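You operate a simulated robot arm through the tools that you are given. There is no shell and no other tool. Be economical: measure what you need, move in short steps, check, and stop when the job is done.

You are at the controls of a simulated robot arm. One attempt, no reset.

Task
Put the brown brush on the blue sight glass.

It is judged by the outcome, as a careful person would: the job done as asked, and still so three seconds after it is handed in. It fails if anything else is knocked over, pushed out of place, dropped, spilled or broken.

Robot
A 6-joint arm with a two-finger parallel gripper, fixed in place. Base frame: the origin is at the foot of the arm, x ahead of it, y to its left, z up; the work surface is at about z = 0. Lengths are in m, angles in rad, forces in N, time in s.
With the tool pointing down near the work surface it reaches from about 0.14 to 0.58 m from the base axis. Its first joint turns from -1.152 to 1.152 rad. Payload 2.1 kg.
The tool frame sits at the grasp point between the pads (the TCP): z along the fingers, y along the line on which they close. The tips reach 0.03 m beyond it. Largest opening 0.094 m; finger width 0.028, thickness 0.01; the body of the gripper, 0.05 by 0.096 m, starts 0.055 m behind the TCP.
Orientation is that of the tool frame in the base frame, as [roll, pitch, yaw] about the fixed x, y, z axes, in that order (R = Rz(yaw) Ry(pitch) Rx(roll)). With the fingers straight down and closing along the base's y, the tool's x points along the base's -x, its y along +y and its z along -z.

Tools
- The arm moves only by the tool servo_tool. Its argument "series" is a list of rows, each a list of 7 numbers: the shift along the tool's x, y, z in m, then the turn, a rotation vector about the tool's x, y, z in rad, then the finger opening in m, from 0 to 0.094. In form: [[x, y, z, wx, wy, wz, grip], ...]. A call has 1 to 12 rows; each row shifts and turns the commanded pose from where the row before left it, along the tool's axes as they then stand. Each row takes 0.2 s and may step no farther than 0.05 m and 0.15 rad from the row before; otherwise, or with a gripper value out of range, the whole call is refused. A pose out of reach is approached as far as the arm can. The call stops where the force on the tool passes 40 N (or 10 N more than at its start, if that is more) or the arm is blocked; 0.2 s more then pass. The fingers move at their own pace (about 0.072 m/s each) and stop on an object; they squeeze with about 41 N. The grip force told is the motor's: it shows also when the fingers shut on nothing. Time passes only in rows, and 0.2 s behind the last, so rows that do not move let the fingers close. The reply holds the time, the measured pose of the TCP, the force on the tool along the base axes, the opening and the grip force, in the units named above and with some noise, and new pictures: "pictures" is both (left out), scene, wrist or none.
- Cameras (640 x 400 px; columns grow to the right, rows downward): "scene" is fixed at [0.0388, -0.3567, 0.5044]; the picture's right is [0.92, -0.40, 0.00], its down [-0.15, -0.35, -0.92] and it looks along [0.36, 0.85, -0.39] (base axes); focal length 346 px, centre (320, 200). "wrist" rides on the gripper at [0.076, 0.014, -0.103] in the tool frame; the picture's right is [-0.18, 0.98, 0.00], its down [-0.75, -0.14, -0.64] and it looks along [-0.63, -0.12, 0.77] (tool axes); focal length 243 px, centre (320, 200). There is no depth. A picture from a camera that has moved, and an enlarged one, comes with that camera's place and axes in the base frame and with its lens.
- enlarge(camera, box): a new picture of the part [left, top, right, bottom] of that camera's present view, enlarged. It takes no simulated time.
- hand_in(): hands the job in; it is judged then, once.

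Work in short steps. Places have to be worked out from the pictures, the camera data and where the tool is seen: move nearer, look again, correct. Check each grasp and each placing, and mend what went wrong. You have 90 turns and 170 pictures in all, those below and enlarged ones among them. Open the gripper and draw the arm clear of the work before you hand the job in, unless the task says otherwise; then end with one line.

The tools are called after "Request:" by a JSON object that holds its "api" and its "payload". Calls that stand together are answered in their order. servo_tool: Moves the arm, as the interface text tells. Its arguments: {"type":"object","properties":{"series":{"type":"array"},"pictures":{"type":"string","enum":["both","scene","wrist","none"]}},"required":["series"]} The other tools are called the same way: enlarge (camera, box) takes an enlarged picture of a part of a camera's view; hand_in () hands the job in.

At the start:

```text
time_s: 0.0
eef_pos: [0.247, 0.2299, 0.302]
tcp_rot: [-3.141, 0.003, 3.141]
wrist_force: [-0.2, 0.2, -0.1]
finger_gap: 0.0939
grasp_force: 0.1
```

scene: 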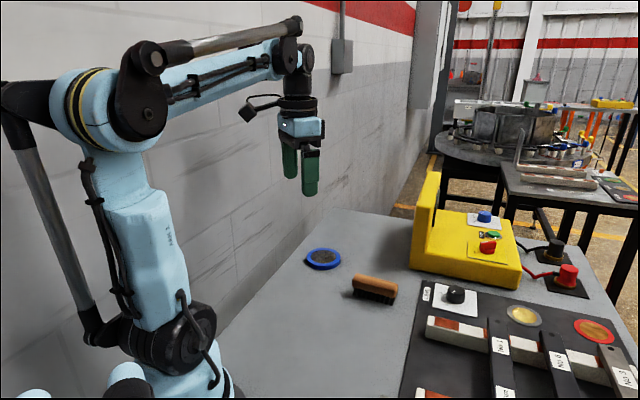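
wrist: 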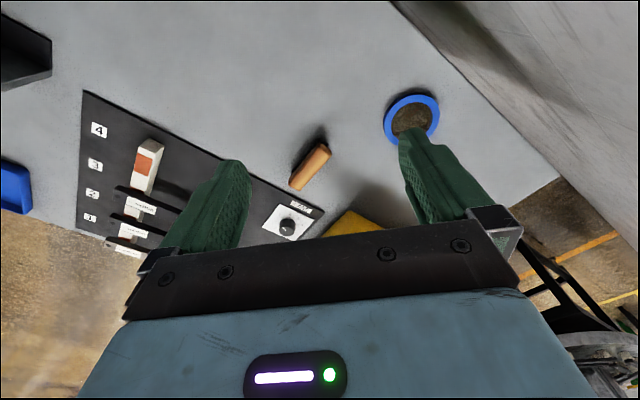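

The ring (sight glass) comes out near (0.351, 0.362) and the brush near (0.403, 0.183). I'll look closer at both for size and orientation.

Request:
{"api": "enlarge", "payload": {"camera": "scene", "box": [290, 230, 418, 310]}}

Request:
{"api": "enlarge", "payload": {"camera": "wrist", "box": [260, 80, 452, 200]}}

```text
5.00 times, centred on (354, 270) of scene
camera zoom: at [0.0388, -0.3567, 0.5044], right [0.92, -0.4, 0.0], down [-0.15, -0.35, -0.92], along [0.36, 0.85, -0.39], focal length 1728 px, centre (150, -150)
```

zoom: 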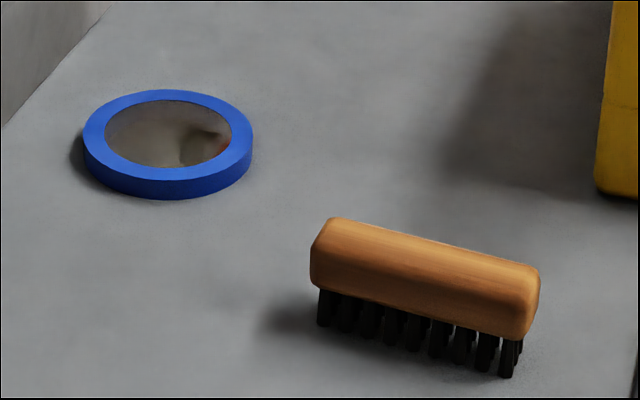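

```text
3.33 times, centred on (356, 140) of wrist
camera zoom: at [0.1712, 0.2444, 0.4037], right [0.18, 0.98, 0.0], down [0.75, -0.14, 0.64], along [0.63, -0.12, -0.77], focal length 809 px, centre (200, 400)
```

zoom: 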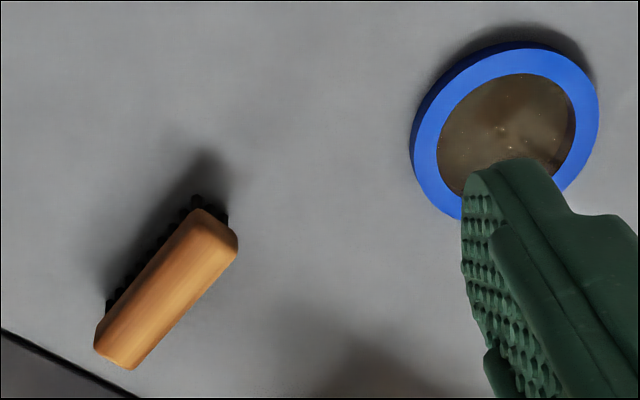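

Brush: centre about (0.398, 0.182), long axis along (1,-1), about 0.09 long and 0.037 tall, wood on top. I move above it and turn 45° so the fingers close across it.

Request:
{"api": "servo_tool", "payload": {"series": [[-0.038, -0.012, 0.03, 0, 0, 0, 0.094], [-0.038, -0.012, 0.03, 0, 0, 0, 0.094], [-0.038, -0.012, 0.03, 0, 0, 0, 0.094], [-0.038, -0.012, 0.03, 0, 0, 0, 0.094], [0, 0, 0, 0, 0, 0.131, 0.07], [0, 0, 0, 0, 0, 0.131, 0.07], [0, 0, 0, 0, 0, 0.131, 0.07], [0, 0, 0, 0, 0, 0.131, 0.07], [0, 0, 0, 0, 0, 0.131, 0.07], [0, 0, 0, 0, 0, 0.13, 0.07], [0, 0, 0, 0, 0, 0, 0.07]]}}

```text
time_s: 2.4
eef_pos: [0.3986, 0.1817, 0.1828]
tcp_rot: [3.139, 0.0, 2.354]
wrist_force: [0.6, 0.4, -0.2]
finger_gap: 0.0699
grasp_force: 0.0
camera wrist: at [0.3557, 0.2462, 0.2839], right [0.83, 0.56, 0.0], down [0.43, -0.63, 0.64], along [0.36, -0.53, -0.77], focal length 243 px, centre (320, 200)
```

scene: 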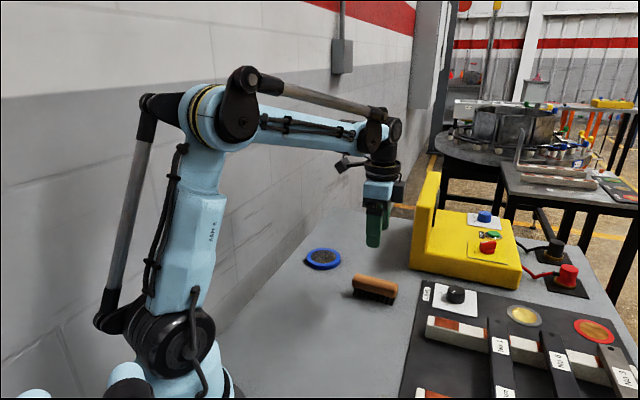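
wrist: 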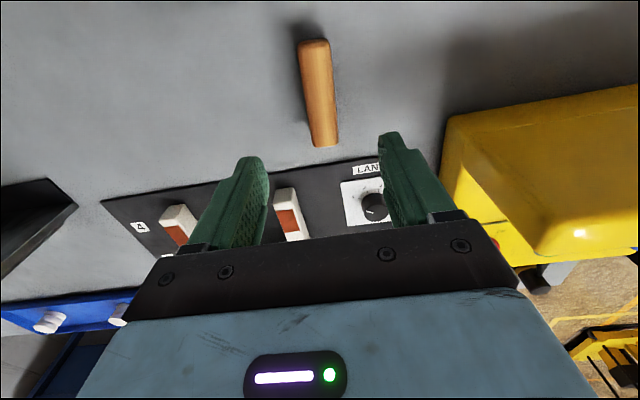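

Position re-measured at about (0.3995, 0.181), so the tool is centred over it. I descend partway and check.

Request:
{"api": "servo_tool", "payload": {"series": [[0, 0, 0.035, 0, 0, 0, 0.07], [0, 0, 0.035, 0, 0, 0, 0.07], [0, 0, 0.025, 0, 0, 0, 0.07], [0, 0, 0, 0, 0, 0, 0.07]]}}

```text
time_s: 3.4
eef_pos: [0.3991, 0.1808, 0.0882]
tcp_rot: [3.141, 0.001, 2.355]
wrist_force: [0.8, 0.5, 1.2]
finger_gap: 0.0699
grasp_force: 0.1
camera wrist: at [0.3561, 0.2457, 0.1887], right [0.82, 0.57, 0.0], down [0.43, -0.63, 0.64], along [0.36, -0.53, -0.77], focal length 243 px, centre (320, 200)
```

scene: 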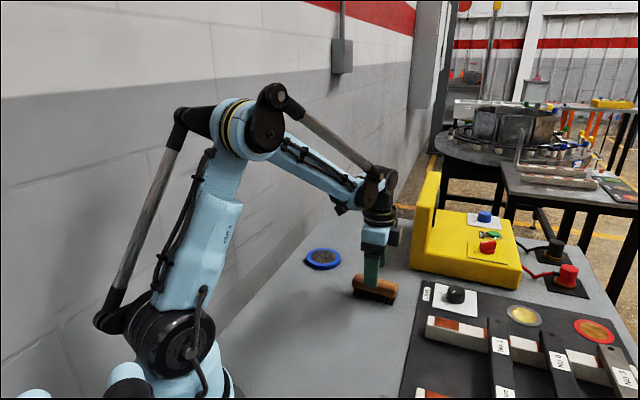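
wrist: 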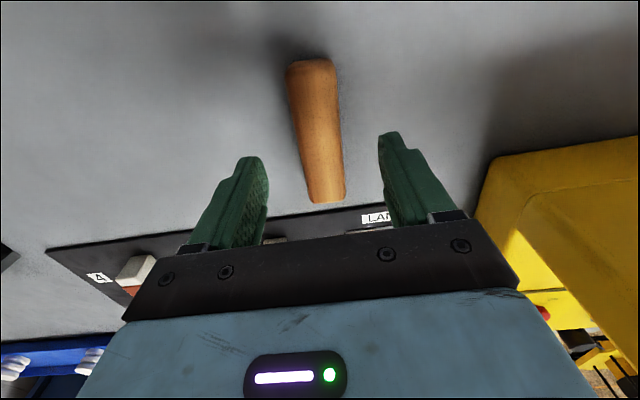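

Still centred; the brush axis is about -50°, so I trim the yaw by 0.08, go down to z≈0.036 and close.

Request:
{"api": "servo_tool", "payload": {"series": [[0, 0, 0.02, 0, 0, 0.08, 0.07], [0, 0, 0.02, 0, 0, 0, 0.07], [0, 0, 0.012, 0, 0, 0, 0.07], [0, 0, 0, 0, 0, 0, 0.07], [0, 0, 0, 0, 0, 0, 0.02], [0, 0, 0, 0, 0, 0, 0.01], [0, 0, 0, 0, 0, 0, 0.01], [0, 0, 0, 0, 0, 0, 0.01]]}}

```text
time_s: 5.2
eef_pos: [0.3987, 0.1816, 0.0349]
tcp_rot: [3.14, 0.0, 2.278]
wrist_force: [0.5, 0.3, 0.5]
finger_gap: 0.0339
grasp_force: 41.0
camera wrist: at [0.3615, 0.2496, 0.1368], right [0.87, 0.5, 0.0], down [0.38, -0.67, 0.64], along [0.32, -0.56, -0.77], focal length 243 px, centre (320, 200)
```

scene: 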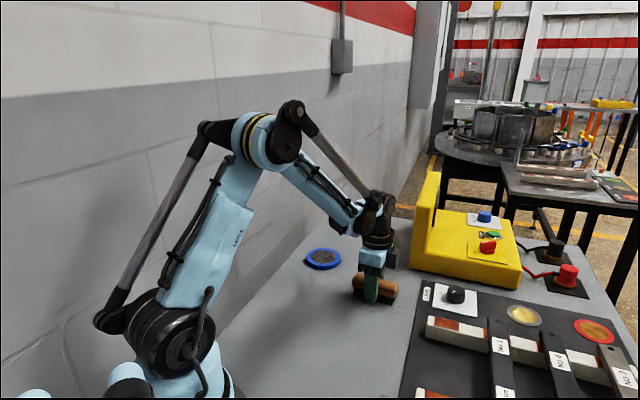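
wrist: 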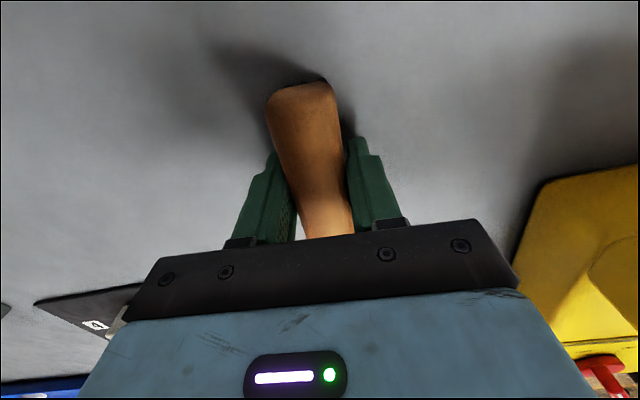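

Gripped at 0.034 m with full force. I lift straight up 0.08 m and check.

Request:
{"api": "servo_tool", "payload": {"series": [[0, 0, -0.02, 0, 0, 0, 0.01], [0, 0, -0.03, 0, 0, 0, 0.01], [0, 0, -0.03, 0, 0, 0, 0.01], [0, 0, 0, 0, 0, 0, 0.01]]}}

Request:
{"api": "enlarge", "payload": {"camera": "scene", "box": [290, 210, 418, 290]}}

```text
time_s: 6.2
eef_pos: [0.3992, 0.1808, 0.1162]
tcp_rot: [3.141, -0.001, 2.279]
wrist_force: [0.2, 0.3, -1.2]
finger_gap: 0.01
grasp_force: 0.0
camera wrist: at [0.3614, 0.2492, 0.218], right [0.87, 0.5, 0.0], down [0.38, -0.67, 0.64], along [0.32, -0.56, -0.77], focal length 243 px, centre (320, 200)
```

scene: 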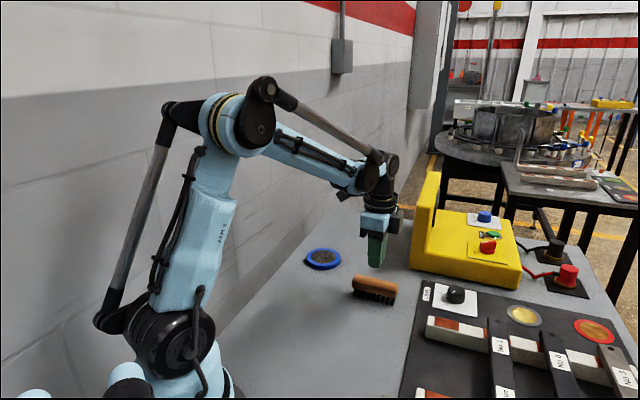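
wrist: 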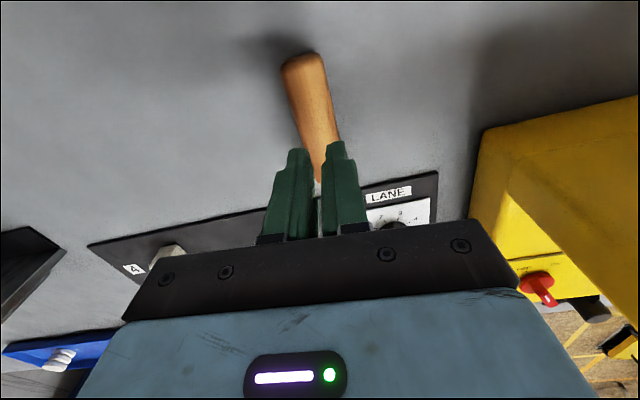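

```text
5.00 times, centred on (354, 250) of scene
camera zoom: at [0.0388, -0.3567, 0.5044], right [0.92, -0.4, 0.0], down [-0.15, -0.35, -0.92], along [0.36, 0.85, -0.39], focal length 1728 px, centre (150, -50)
```

zoom: 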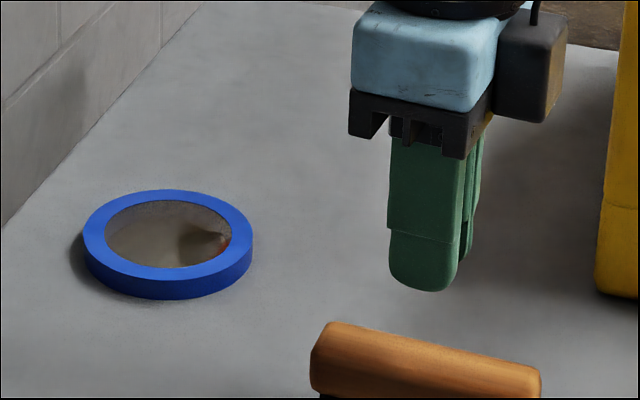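

The brush slipped out of the fingers on lifting and sits about where it was. I look closely at it before regripping.

Request:
{"api": "enlarge", "payload": {"camera": "scene", "box": [340, 265, 412, 310]}}

Request:
{"api": "enlarge", "payload": {"camera": "wrist", "box": [240, 30, 400, 130]}}

```text
8.89 times, centred on (376, 288) of scene
camera zoom: at [0.0388, -0.3567, 0.5044], right [0.92, -0.4, 0.0], down [-0.15, -0.35, -0.92], along [0.36, 0.85, -0.39], focal length 3072 px, centre (-178, -578)
```

zoom: 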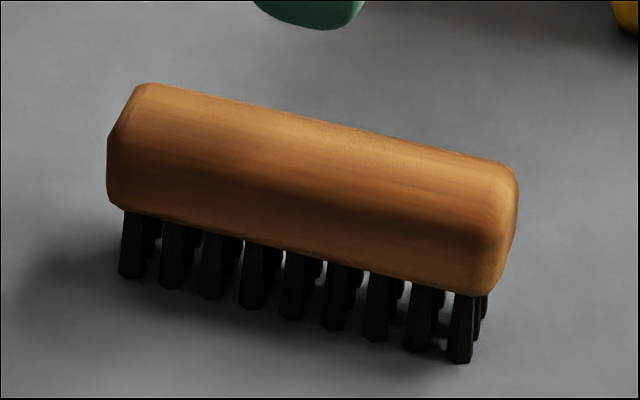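

```text
4.00 times, centred on (320, 80) of wrist
camera zoom: at [0.3614, 0.2492, 0.218], right [0.87, 0.5, 0.0], down [0.38, -0.67, 0.64], along [0.32, -0.56, -0.77], focal length 970 px, centre (320, 680)
```

zoom: 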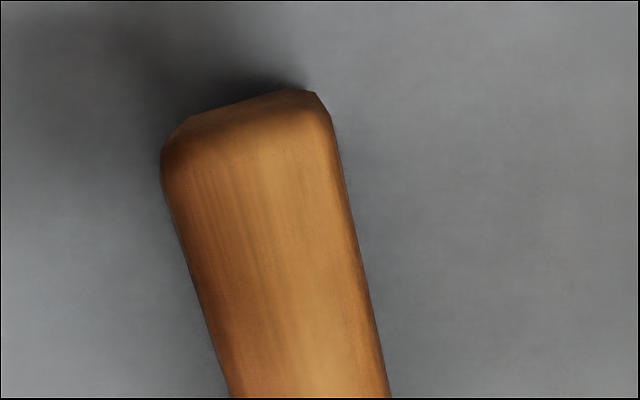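

The brush is undisturbed, aligned within a couple of degrees. I reopen, go slightly lower (tips just off the table), close fully and then lift slowly, watching the gap.

Request:
{"api": "servo_tool", "payload": {"series": [[0, 0, 0, 0, 0, 0, 0.07], [0, 0, 0, 0, 0, 0, 0.07], [0, 0, 0.03, 0, 0, -0.02, 0.07], [0, 0, 0.03, 0, 0, 0, 0.07], [0, 0, 0.015, 0, 0, 0, 0.07], [0, 0, 0.007, 0, 0, 0, 0.07], [0, 0, 0, 0, 0, 0, 0.0], [0, 0, 0, 0, 0, 0, 0.0], [0, 0, 0, 0, 0, 0, 0.0], [0, 0, 0, 0, 0, 0, 0.0], [0, 0, 0, 0, 0, 0, 0.0]], "pictures": "scene"}}

Request:
{"api": "enlarge", "payload": {"camera": "scene", "box": [340, 240, 420, 310]}}

Request:
{"api": "servo_tool", "payload": {"series": [[0, 0, -0.002, 0, 0, 0, 0.0], [0, 0, -0.002, 0, 0, 0, 0.0], [0, 0, -0.003, 0, 0, 0, 0.0], [0, 0, -0.003, 0, 0, 0, 0.0], [0, 0, 0, 0, 0, 0, 0.0]], "pictures": "scene"}}

Request:
{"api": "enlarge", "payload": {"camera": "scene", "box": [340, 240, 420, 310]}}

```text
time_s: 8.6
eef_pos: [0.3991, 0.1825, 0.0335]
tcp_rot: [3.139, 0.0, 2.295]
wrist_force: [0.0, 0.1, -0.3]
finger_gap: 0.0336
grasp_force: 40.6
```

scene: 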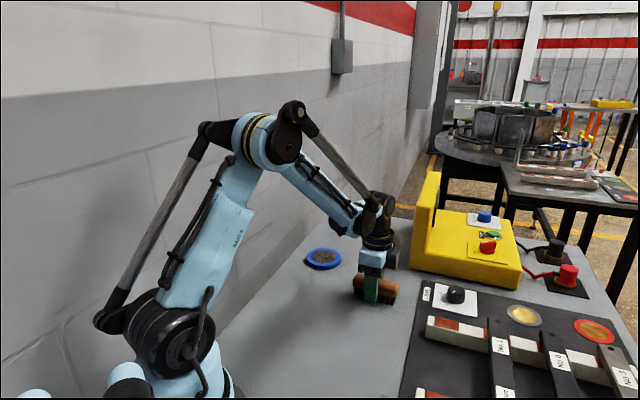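

```text
5.71 times, centred on (380, 275) of scene
camera zoom: at [0.0388, -0.3567, 0.5044], right [0.92, -0.4, 0.0], down [-0.15, -0.35, -0.92], along [0.36, 0.85, -0.39], focal length 1975 px, centre (-23, -229)
```

zoom: 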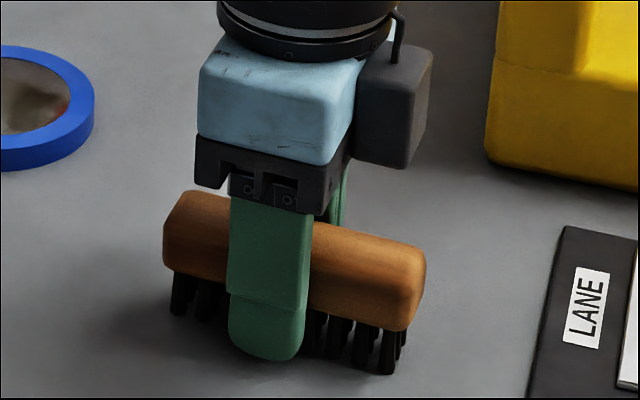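

```text
time_s: 9.8
eef_pos: [0.3988, 0.182, 0.0437]
tcp_rot: [3.14, 0.0, 2.296]
wrist_force: [-0.4, -0.2, -1.1]
finger_gap: 0.0335
grasp_force: 40.9
```

scene: 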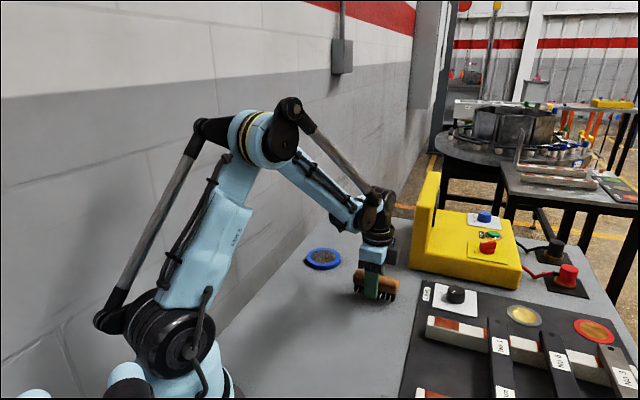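

```text
5.71 times, centred on (380, 275) of scene
camera zoom: at [0.0388, -0.3567, 0.5044], right [0.92, -0.4, 0.0], down [-0.15, -0.35, -0.92], along [0.36, 0.85, -0.39], focal length 1975 px, centre (-23, -229)
```

zoom: 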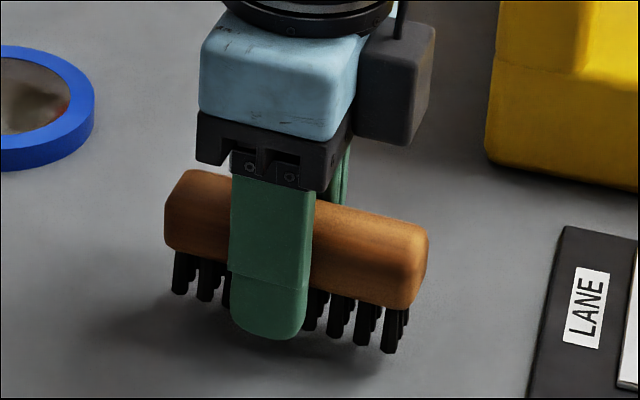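

The slow lift holds: the brush is off the table at gap 0.0335. I keep raising gently.

Request:
{"api": "servo_tool", "payload": {"series": [[0, 0, -0.003, 0, 0, 0, 0.0], [0, 0, -0.004, 0, 0, 0, 0.0], [0, 0, -0.005, 0, 0, 0, 0.0], [0, 0, -0.005, 0, 0, 0, 0.0], [0, 0, -0.005, 0, 0, 0, 0.0], [0, 0, -0.004, 0, 0, 0, 0.0], [0, 0, -0.002, 0, 0, 0, 0.0], [0, 0, 0, 0, 0, 0, 0.0]], "pictures": "scene"}}

Request:
{"api": "enlarge", "payload": {"camera": "scene", "box": [340, 240, 420, 310]}}

```text
time_s: 11.6
eef_pos: [0.399, 0.1817, 0.0716]
tcp_rot: [3.14, 0.001, 2.297]
wrist_force: [0.0, -0.2, -0.8]
finger_gap: 0.0336
grasp_force: 41.3
```

scene: 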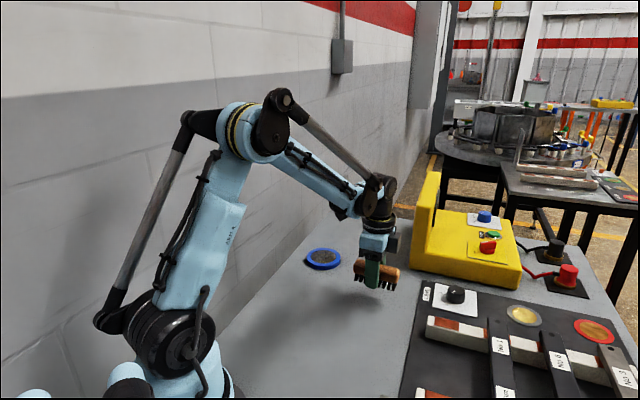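

```text
5.71 times, centred on (380, 275) of scene
camera zoom: at [0.0388, -0.3567, 0.5044], right [0.92, -0.4, 0.0], down [-0.15, -0.35, -0.92], along [0.36, 0.85, -0.39], focal length 1975 px, centre (-23, -229)
```

zoom: 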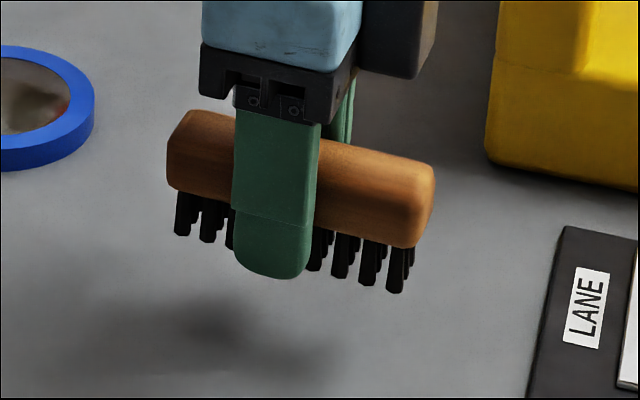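

Held firmly with about 4 cm clearance. The ring centre is at about (0.351, 0.360); I go there smoothly in two halves.

Request:
{"api": "servo_tool", "payload": {"series": [[0.003, 0.0015, 0, 0, 0, 0, 0], [0.005, 0.0025, 0, 0, 0, 0, 0], [0.007, 0.0035, 0, 0, 0, 0, 0], [0.008, 0.004, 0, 0, 0, 0, 0], [0.009, 0.0045, 0, 0, 0, 0, 0], [0.009, 0.0045, 0, 0, 0, 0, 0], [0.009, 0.0045, 0, 0, 0, 0, 0], [0.009, 0.0045, 0, 0, 0, 0, 0], [0.009, 0.0045, 0, 0, 0, 0, 0], [0.007, 0.0035, 0, 0, 0, 0, 0], [0.005, 0.0025, 0, 0, 0, 0, 0], [0.003, 0.0015, 0, 0, 0, 0, 0]], "pictures": "none"}}

Request:
{"api": "servo_tool", "payload": {"series": [[0.003, 0.0015, 0, 0, 0, 0, 0], [0.005, 0.0025, 0, 0, 0, 0, 0], [0.007, 0.0035, 0, 0, 0, 0, 0], [0.008, 0.004, 0, 0, 0, 0, 0], [0.009, 0.0045, 0, 0, 0, 0, 0], [0.009, 0.0045, 0, 0, 0, 0, 0], [0.009, 0.0045, 0, 0, 0, 0, 0], [0.009, 0.0045, 0, 0, 0, 0, 0], [0.009, 0.0045, 0, 0, 0, 0, 0], [0.007, 0.0035, 0, 0, 0, 0, 0], [0.005, 0.0025, 0, 0, 0, 0, 0], [0.002, 0.001, 0, 0, 0, 0, 0]]}}

Request:
{"api": "enlarge", "payload": {"camera": "scene", "box": [280, 210, 376, 280]}}

```text
time_s: 14.2
eef_pos: [0.3744, 0.271, 0.0716]
tcp_rot: [3.141, -0.001, 2.298]
wrist_force: [1.2, -0.5, -1.5]
finger_gap: 0.0335
grasp_force: 40.8
```

```text
time_s: 16.8
eef_pos: [0.3517, 0.3595, 0.0717]
tcp_rot: [3.141, 0.0, 2.297]
wrist_force: [-0.8, 0.2, -0.5]
finger_gap: 0.0337
grasp_force: 41.0
camera wrist: at [0.312, 0.4271, 0.1733], right [0.86, 0.52, 0.0], down [0.39, -0.66, 0.64], along [0.33, -0.55, -0.77], focal length 243 px, centre (320, 200)
```

scene: 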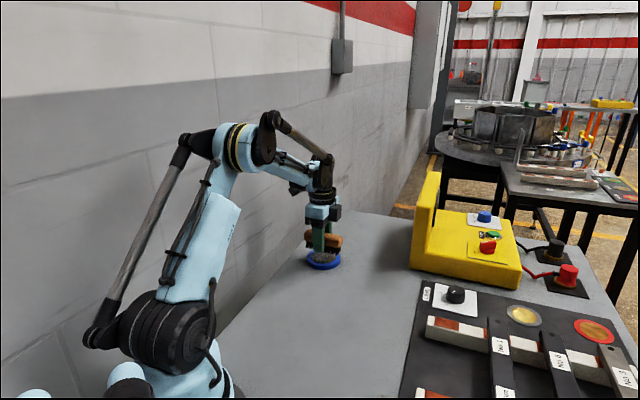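
wrist: 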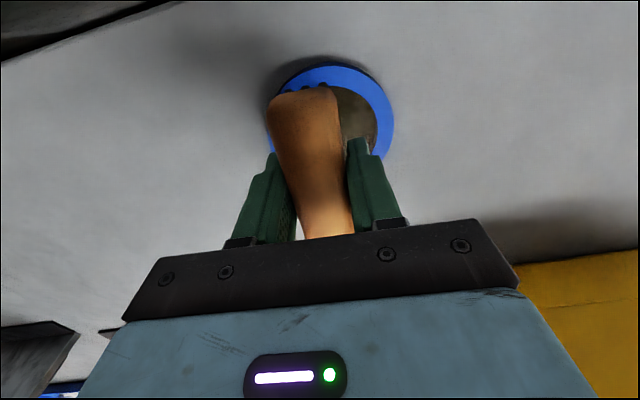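

```text
5.71 times, centred on (328, 245) of scene
camera zoom: at [0.0388, -0.3567, 0.5044], right [0.92, -0.4, 0.0], down [-0.15, -0.35, -0.92], along [0.36, 0.85, -0.39], focal length 1975 px, centre (274, -57)
```

zoom: 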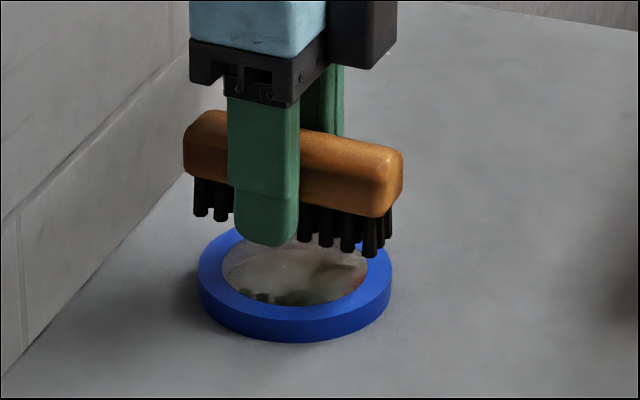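

Nearly centred. I enlarge the wrist view to measure any sideways offset over the ring.

Request:
{"api": "enlarge", "payload": {"camera": "wrist", "box": [240, 50, 416, 160]}}

```text
3.64 times, centred on (328, 105) of wrist
camera zoom: at [0.312, 0.4271, 0.1733], right [0.86, 0.52, 0.0], down [0.39, -0.66, 0.64], along [0.33, -0.55, -0.77], focal length 882 px, centre (291, 546)
```

zoom: 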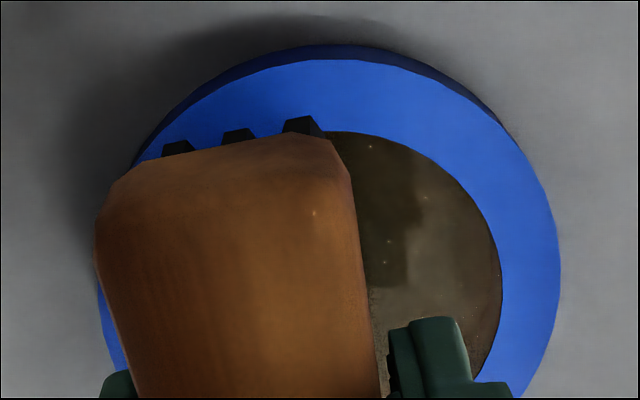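

The ring centre looks about (0.3535, 0.365), a few mm farther in y than the tool. I shift by that amount and lower gently.

Request:
{"api": "servo_tool", "payload": {"series": [[0.0012, 0.0024, 0, 0, 0, 0, 0], [0.0012, 0.0024, 0, 0, 0, 0, 0], [0, 0, 0.003, 0, 0, 0, 0], [0, 0, 0.004, 0, 0, 0, 0], [0, 0, 0.004, 0, 0, 0, 0], [0, 0, 0.004, 0, 0, 0, 0], [0, 0, 0.003, 0, 0, 0, 0], [0, 0, 0.002, 0, 0, 0, 0], [0, 0, 0, 0, 0, 0, 0]]}}

Request:
{"api": "enlarge", "payload": {"camera": "scene", "box": [280, 210, 376, 280]}}

Request:
{"api": "enlarge", "payload": {"camera": "wrist", "box": [240, 50, 416, 160]}}

```text
time_s: 18.8
eef_pos: [0.3521, 0.3646, 0.0501]
tcp_rot: [3.139, 0.0, 2.297]
wrist_force: [-0.2, 0.5, -0.2]
finger_gap: 0.0332
grasp_force: 40.6
camera wrist: at [0.3139, 0.4322, 0.153], right [0.86, 0.52, 0.0], down [0.39, -0.66, 0.64], along [0.33, -0.55, -0.77], focal length 243 px, centre (320, 200)
```

scene: 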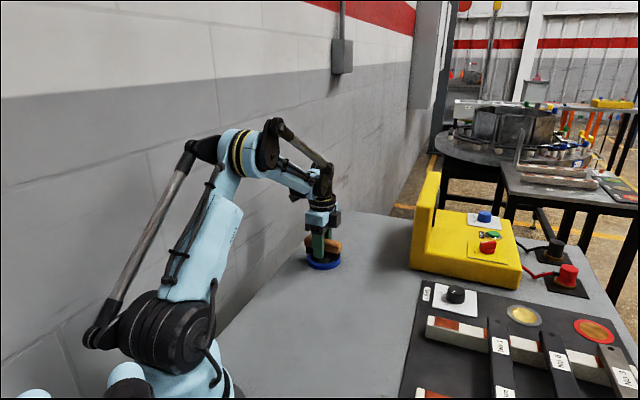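
wrist: 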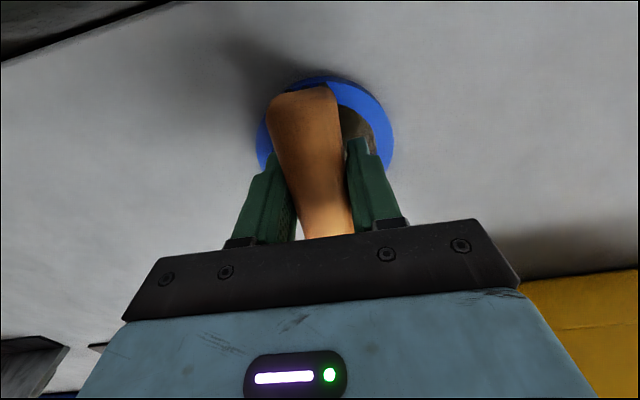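

```text
5.71 times, centred on (328, 245) of scene
camera zoom: at [0.0388, -0.3567, 0.5044], right [0.92, -0.4, 0.0], down [-0.15, -0.35, -0.92], along [0.36, 0.85, -0.39], focal length 1975 px, centre (274, -57)
```

zoom: 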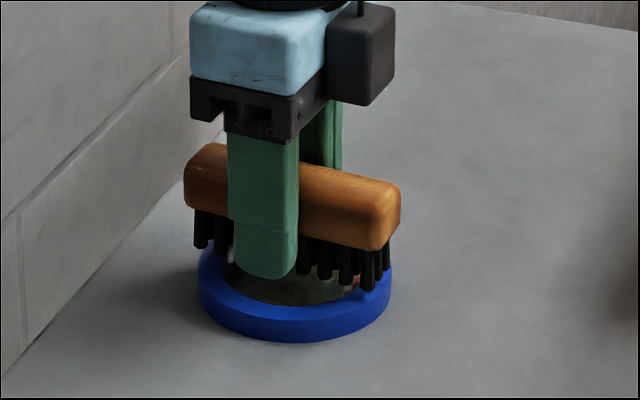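

```text
3.64 times, centred on (328, 105) of wrist
camera zoom: at [0.3139, 0.4322, 0.153], right [0.86, 0.52, 0.0], down [0.39, -0.66, 0.64], along [0.33, -0.55, -0.77], focal length 882 px, centre (291, 546)
```

zoom: 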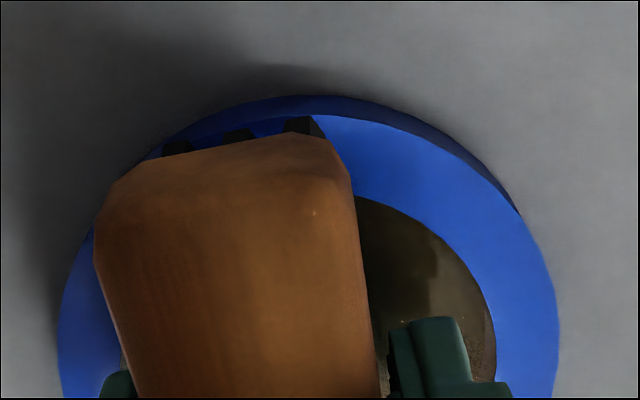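

Scene and wrist views agree on centring within a few mm, and the bristles are just above the glass rim. I lower in 1.5 mm steps until contact.

Request:
{"api": "servo_tool", "payload": {"series": [[0, 0, 0.0015, 0, 0, 0, 0], [0, 0, 0.0015, 0, 0, 0, 0], [0, 0, 0, 0, 0, 0, 0]], "pictures": "none"}}

Request:
{"api": "servo_tool", "payload": {"series": [[0, 0, 0.001, 0, 0, 0, 0], [0, 0, 0.001, 0, 0, 0, 0], [0, 0, 0, 0, 0, 0, 0]], "pictures": "scene"}}

Request:
{"api": "enlarge", "payload": {"camera": "scene", "box": [296, 230, 352, 275]}}

```text
time_s: 19.6
eef_pos: [0.3541, 0.3646, 0.0483]
tcp_rot: [3.139, 0.0, 2.296]
wrist_force: [0.5, 0.0, -0.7]
finger_gap: 0.0336
grasp_force: 40.7
```

```text
time_s: 20.4
eef_pos: [0.3527, 0.3656, 0.0454]
tcp_rot: [3.141, 0.001, 2.297]
wrist_force: [-1.0, 0.0, -1.9]
finger_gap: 0.0334
grasp_force: 41.1
```

scene: 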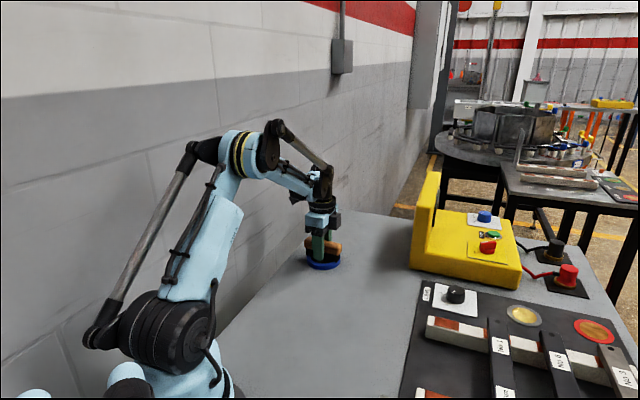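

```text
8.89 times, centred on (324, 252) of scene
camera zoom: at [0.0388, -0.3567, 0.5044], right [0.92, -0.4, 0.0], down [-0.15, -0.35, -0.92], along [0.36, 0.85, -0.39], focal length 3072 px, centre (284, -267)
```

zoom: 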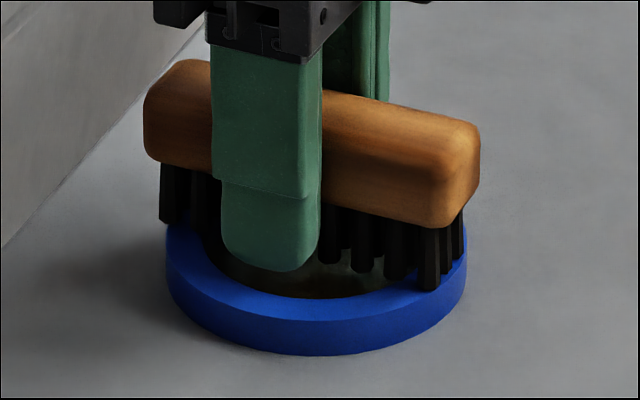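

Almost touching, well centred left to right. I continue in 1 mm steps until the force shows contact.

Request:
{"api": "servo_tool", "payload": {"series": [[0, 0, 0.001, 0, 0, 0, 0], [0, 0, 0, 0, 0, 0, 0]], "pictures": "none"}}

Request:
{"api": "servo_tool", "payload": {"series": [[0, 0, 0.001, 0, 0, 0, 0], [0, 0, 0, 0, 0, 0, 0]], "pictures": "none"}}

Request:
{"api": "enlarge", "payload": {"camera": "scene", "box": [296, 230, 352, 275]}}

```text
time_s: 21.0
eef_pos: [0.3539, 0.3648, 0.0459]
tcp_rot: [3.138, 0.0, 2.296]
wrist_force: [-0.1, -0.2, -1.1]
finger_gap: 0.0337
grasp_force: 41.1
```

```text
time_s: 21.6
eef_pos: [0.352, 0.3645, 0.0451]
tcp_rot: [3.14, 0.001, 2.296]
wrist_force: [0.1, 0.3, 22.9]
finger_gap: 0.0334
grasp_force: 41.1
```

```text
8.89 times, centred on (324, 252) of scene
camera zoom: at [0.0388, -0.3568, 0.5043], right [0.92, -0.4, 0.0], down [-0.15, -0.35, -0.92], along [0.37, 0.85, -0.39], focal length 3072 px, centre (284, -267)
```

zoom: 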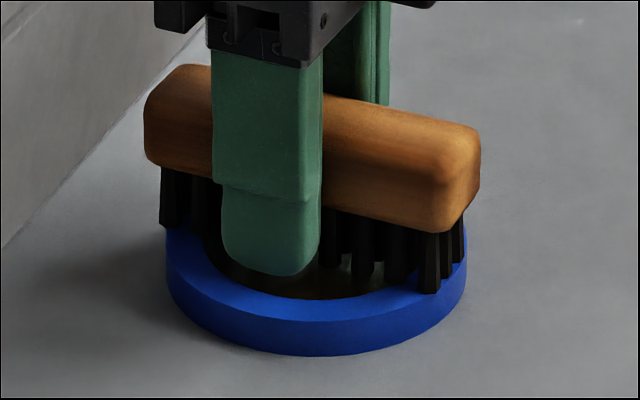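

Contact: 23 N upward at z≈0.045, brush resting on the ring. I ease up slightly to relieve the load, open gradually, and look.

Request:
{"api": "servo_tool", "payload": {"series": [[0, 0, -0.0008, 0, 0, 0, 0], [0, 0, 0, 0, 0, 0, 0.03], [0, 0, 0, 0, 0, 0, 0.038], [0, 0, 0, 0, 0, 0, 0.046], [0, 0, 0, 0, 0, 0, 0.054], [0, 0, 0, 0, 0, 0, 0.062], [0, 0, 0, 0, 0, 0, 0.062]]}}

Request:
{"api": "enlarge", "payload": {"camera": "scene", "box": [296, 230, 352, 275]}}

```text
time_s: 23.2
eef_pos: [0.3535, 0.3643, 0.0452]
tcp_rot: [3.138, 0.002, 2.296]
wrist_force: [-0.1, -0.2, -0.6]
finger_gap: 0.0622
grasp_force: 0.0
camera wrist: at [0.3139, 0.4322, 0.1467], right [0.86, 0.52, 0.0], down [0.39, -0.66, 0.64], along [0.33, -0.55, -0.77], focal length 243 px, centre (320, 200)
```

scene: 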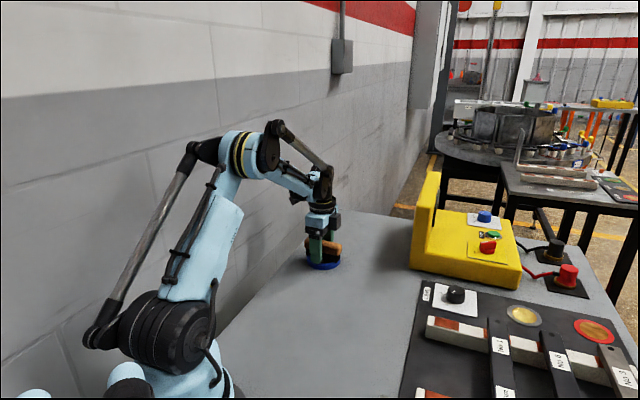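
wrist: 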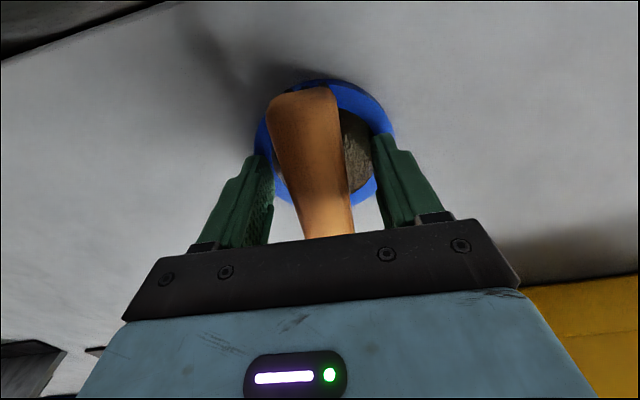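

```text
8.89 times, centred on (324, 252) of scene
camera zoom: at [0.0388, -0.3567, 0.5044], right [0.92, -0.4, 0.0], down [-0.15, -0.35, -0.92], along [0.36, 0.85, -0.39], focal length 3072 px, centre (284, -267)
```

zoom: 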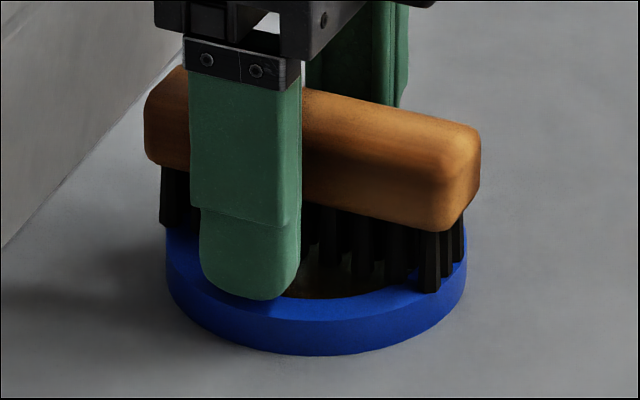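

Released, and the brush stayed still on the ring. I raise straight up and clear.

Request:
{"api": "servo_tool", "payload": {"series": [[0, 0, -0.005, 0, 0, 0, 0.062], [0, 0, -0.015, 0, 0, 0, 0.062], [0, 0, -0.03, 0, 0, 0, 0.062], [0, 0, -0.04, 0, 0, 0, 0.062], [0, 0, -0.04, 0, 0, 0, 0.07], [0, 0, -0.03, 0, 0, 0, 0.09], [0, 0, 0, 0, 0, 0, 0.09]]}}

Request:
{"api": "enlarge", "payload": {"camera": "scene", "box": [296, 230, 352, 275]}}

Request:
{"api": "enlarge", "payload": {"camera": "wrist", "box": [240, 10, 400, 130]}}

```text
time_s: 24.8
eef_pos: [0.3525, 0.365, 0.2065]
tcp_rot: [3.141, 0.0, 2.295]
wrist_force: [-0.1, -0.3, -0.7]
finger_gap: 0.09
grasp_force: 0.1
camera wrist: at [0.3132, 0.4322, 0.3073], right [0.86, 0.52, 0.0], down [0.39, -0.66, 0.64], along [0.33, -0.55, -0.77], focal length 243 px, centre (320, 200)
```

scene: 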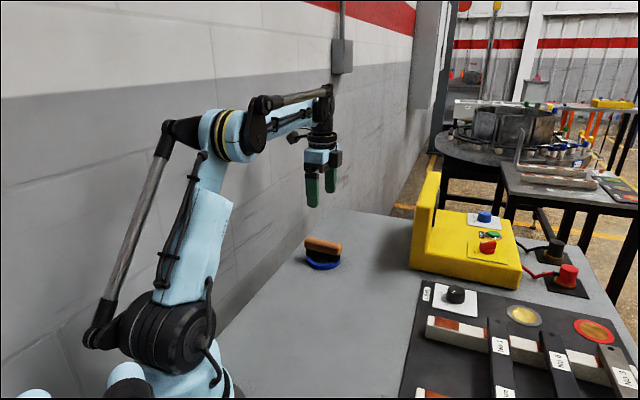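
wrist: 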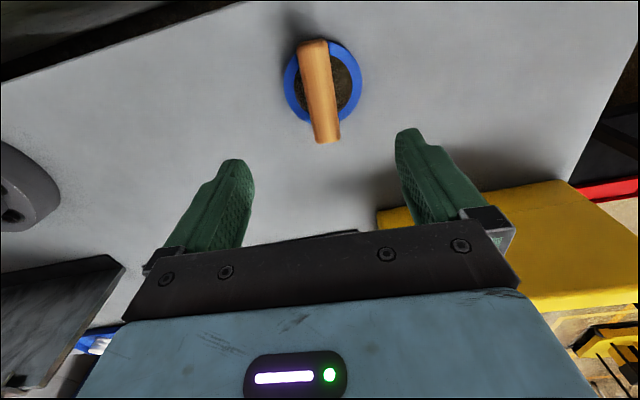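

```text
8.89 times, centred on (324, 252) of scene
camera zoom: at [0.0388, -0.3567, 0.5044], right [0.92, -0.4, 0.0], down [-0.15, -0.35, -0.92], along [0.36, 0.85, -0.39], focal length 3072 px, centre (284, -267)
```

zoom: 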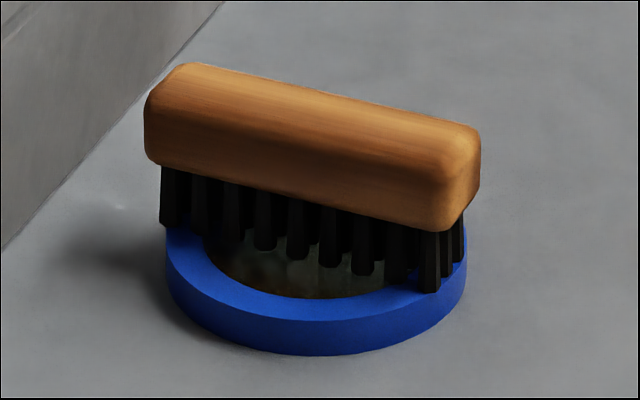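

```text
3.33 times, centred on (320, 70) of wrist
camera zoom: at [0.3132, 0.4322, 0.3073], right [0.86, 0.52, 0.0], down [0.39, -0.66, 0.64], along [0.33, -0.55, -0.77], focal length 809 px, centre (320, 633)
```

zoom: 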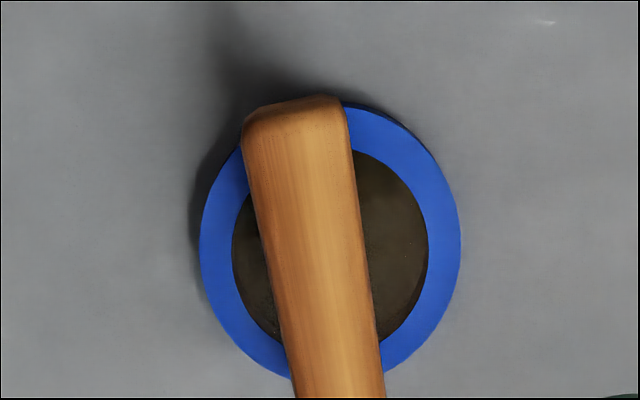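

The brush stands level and centred on the blue sight glass, the arm is clear and open, and nothing else was moved. I hand it in.

Request:
{"api": "hand_in", "payload": {}}

```text
The job is handed in.
```

The brown brush is resting level and centred on the blue sight glass; it slipped from the gripper on the first lift without visibly moving, and nothing else was disturbed.
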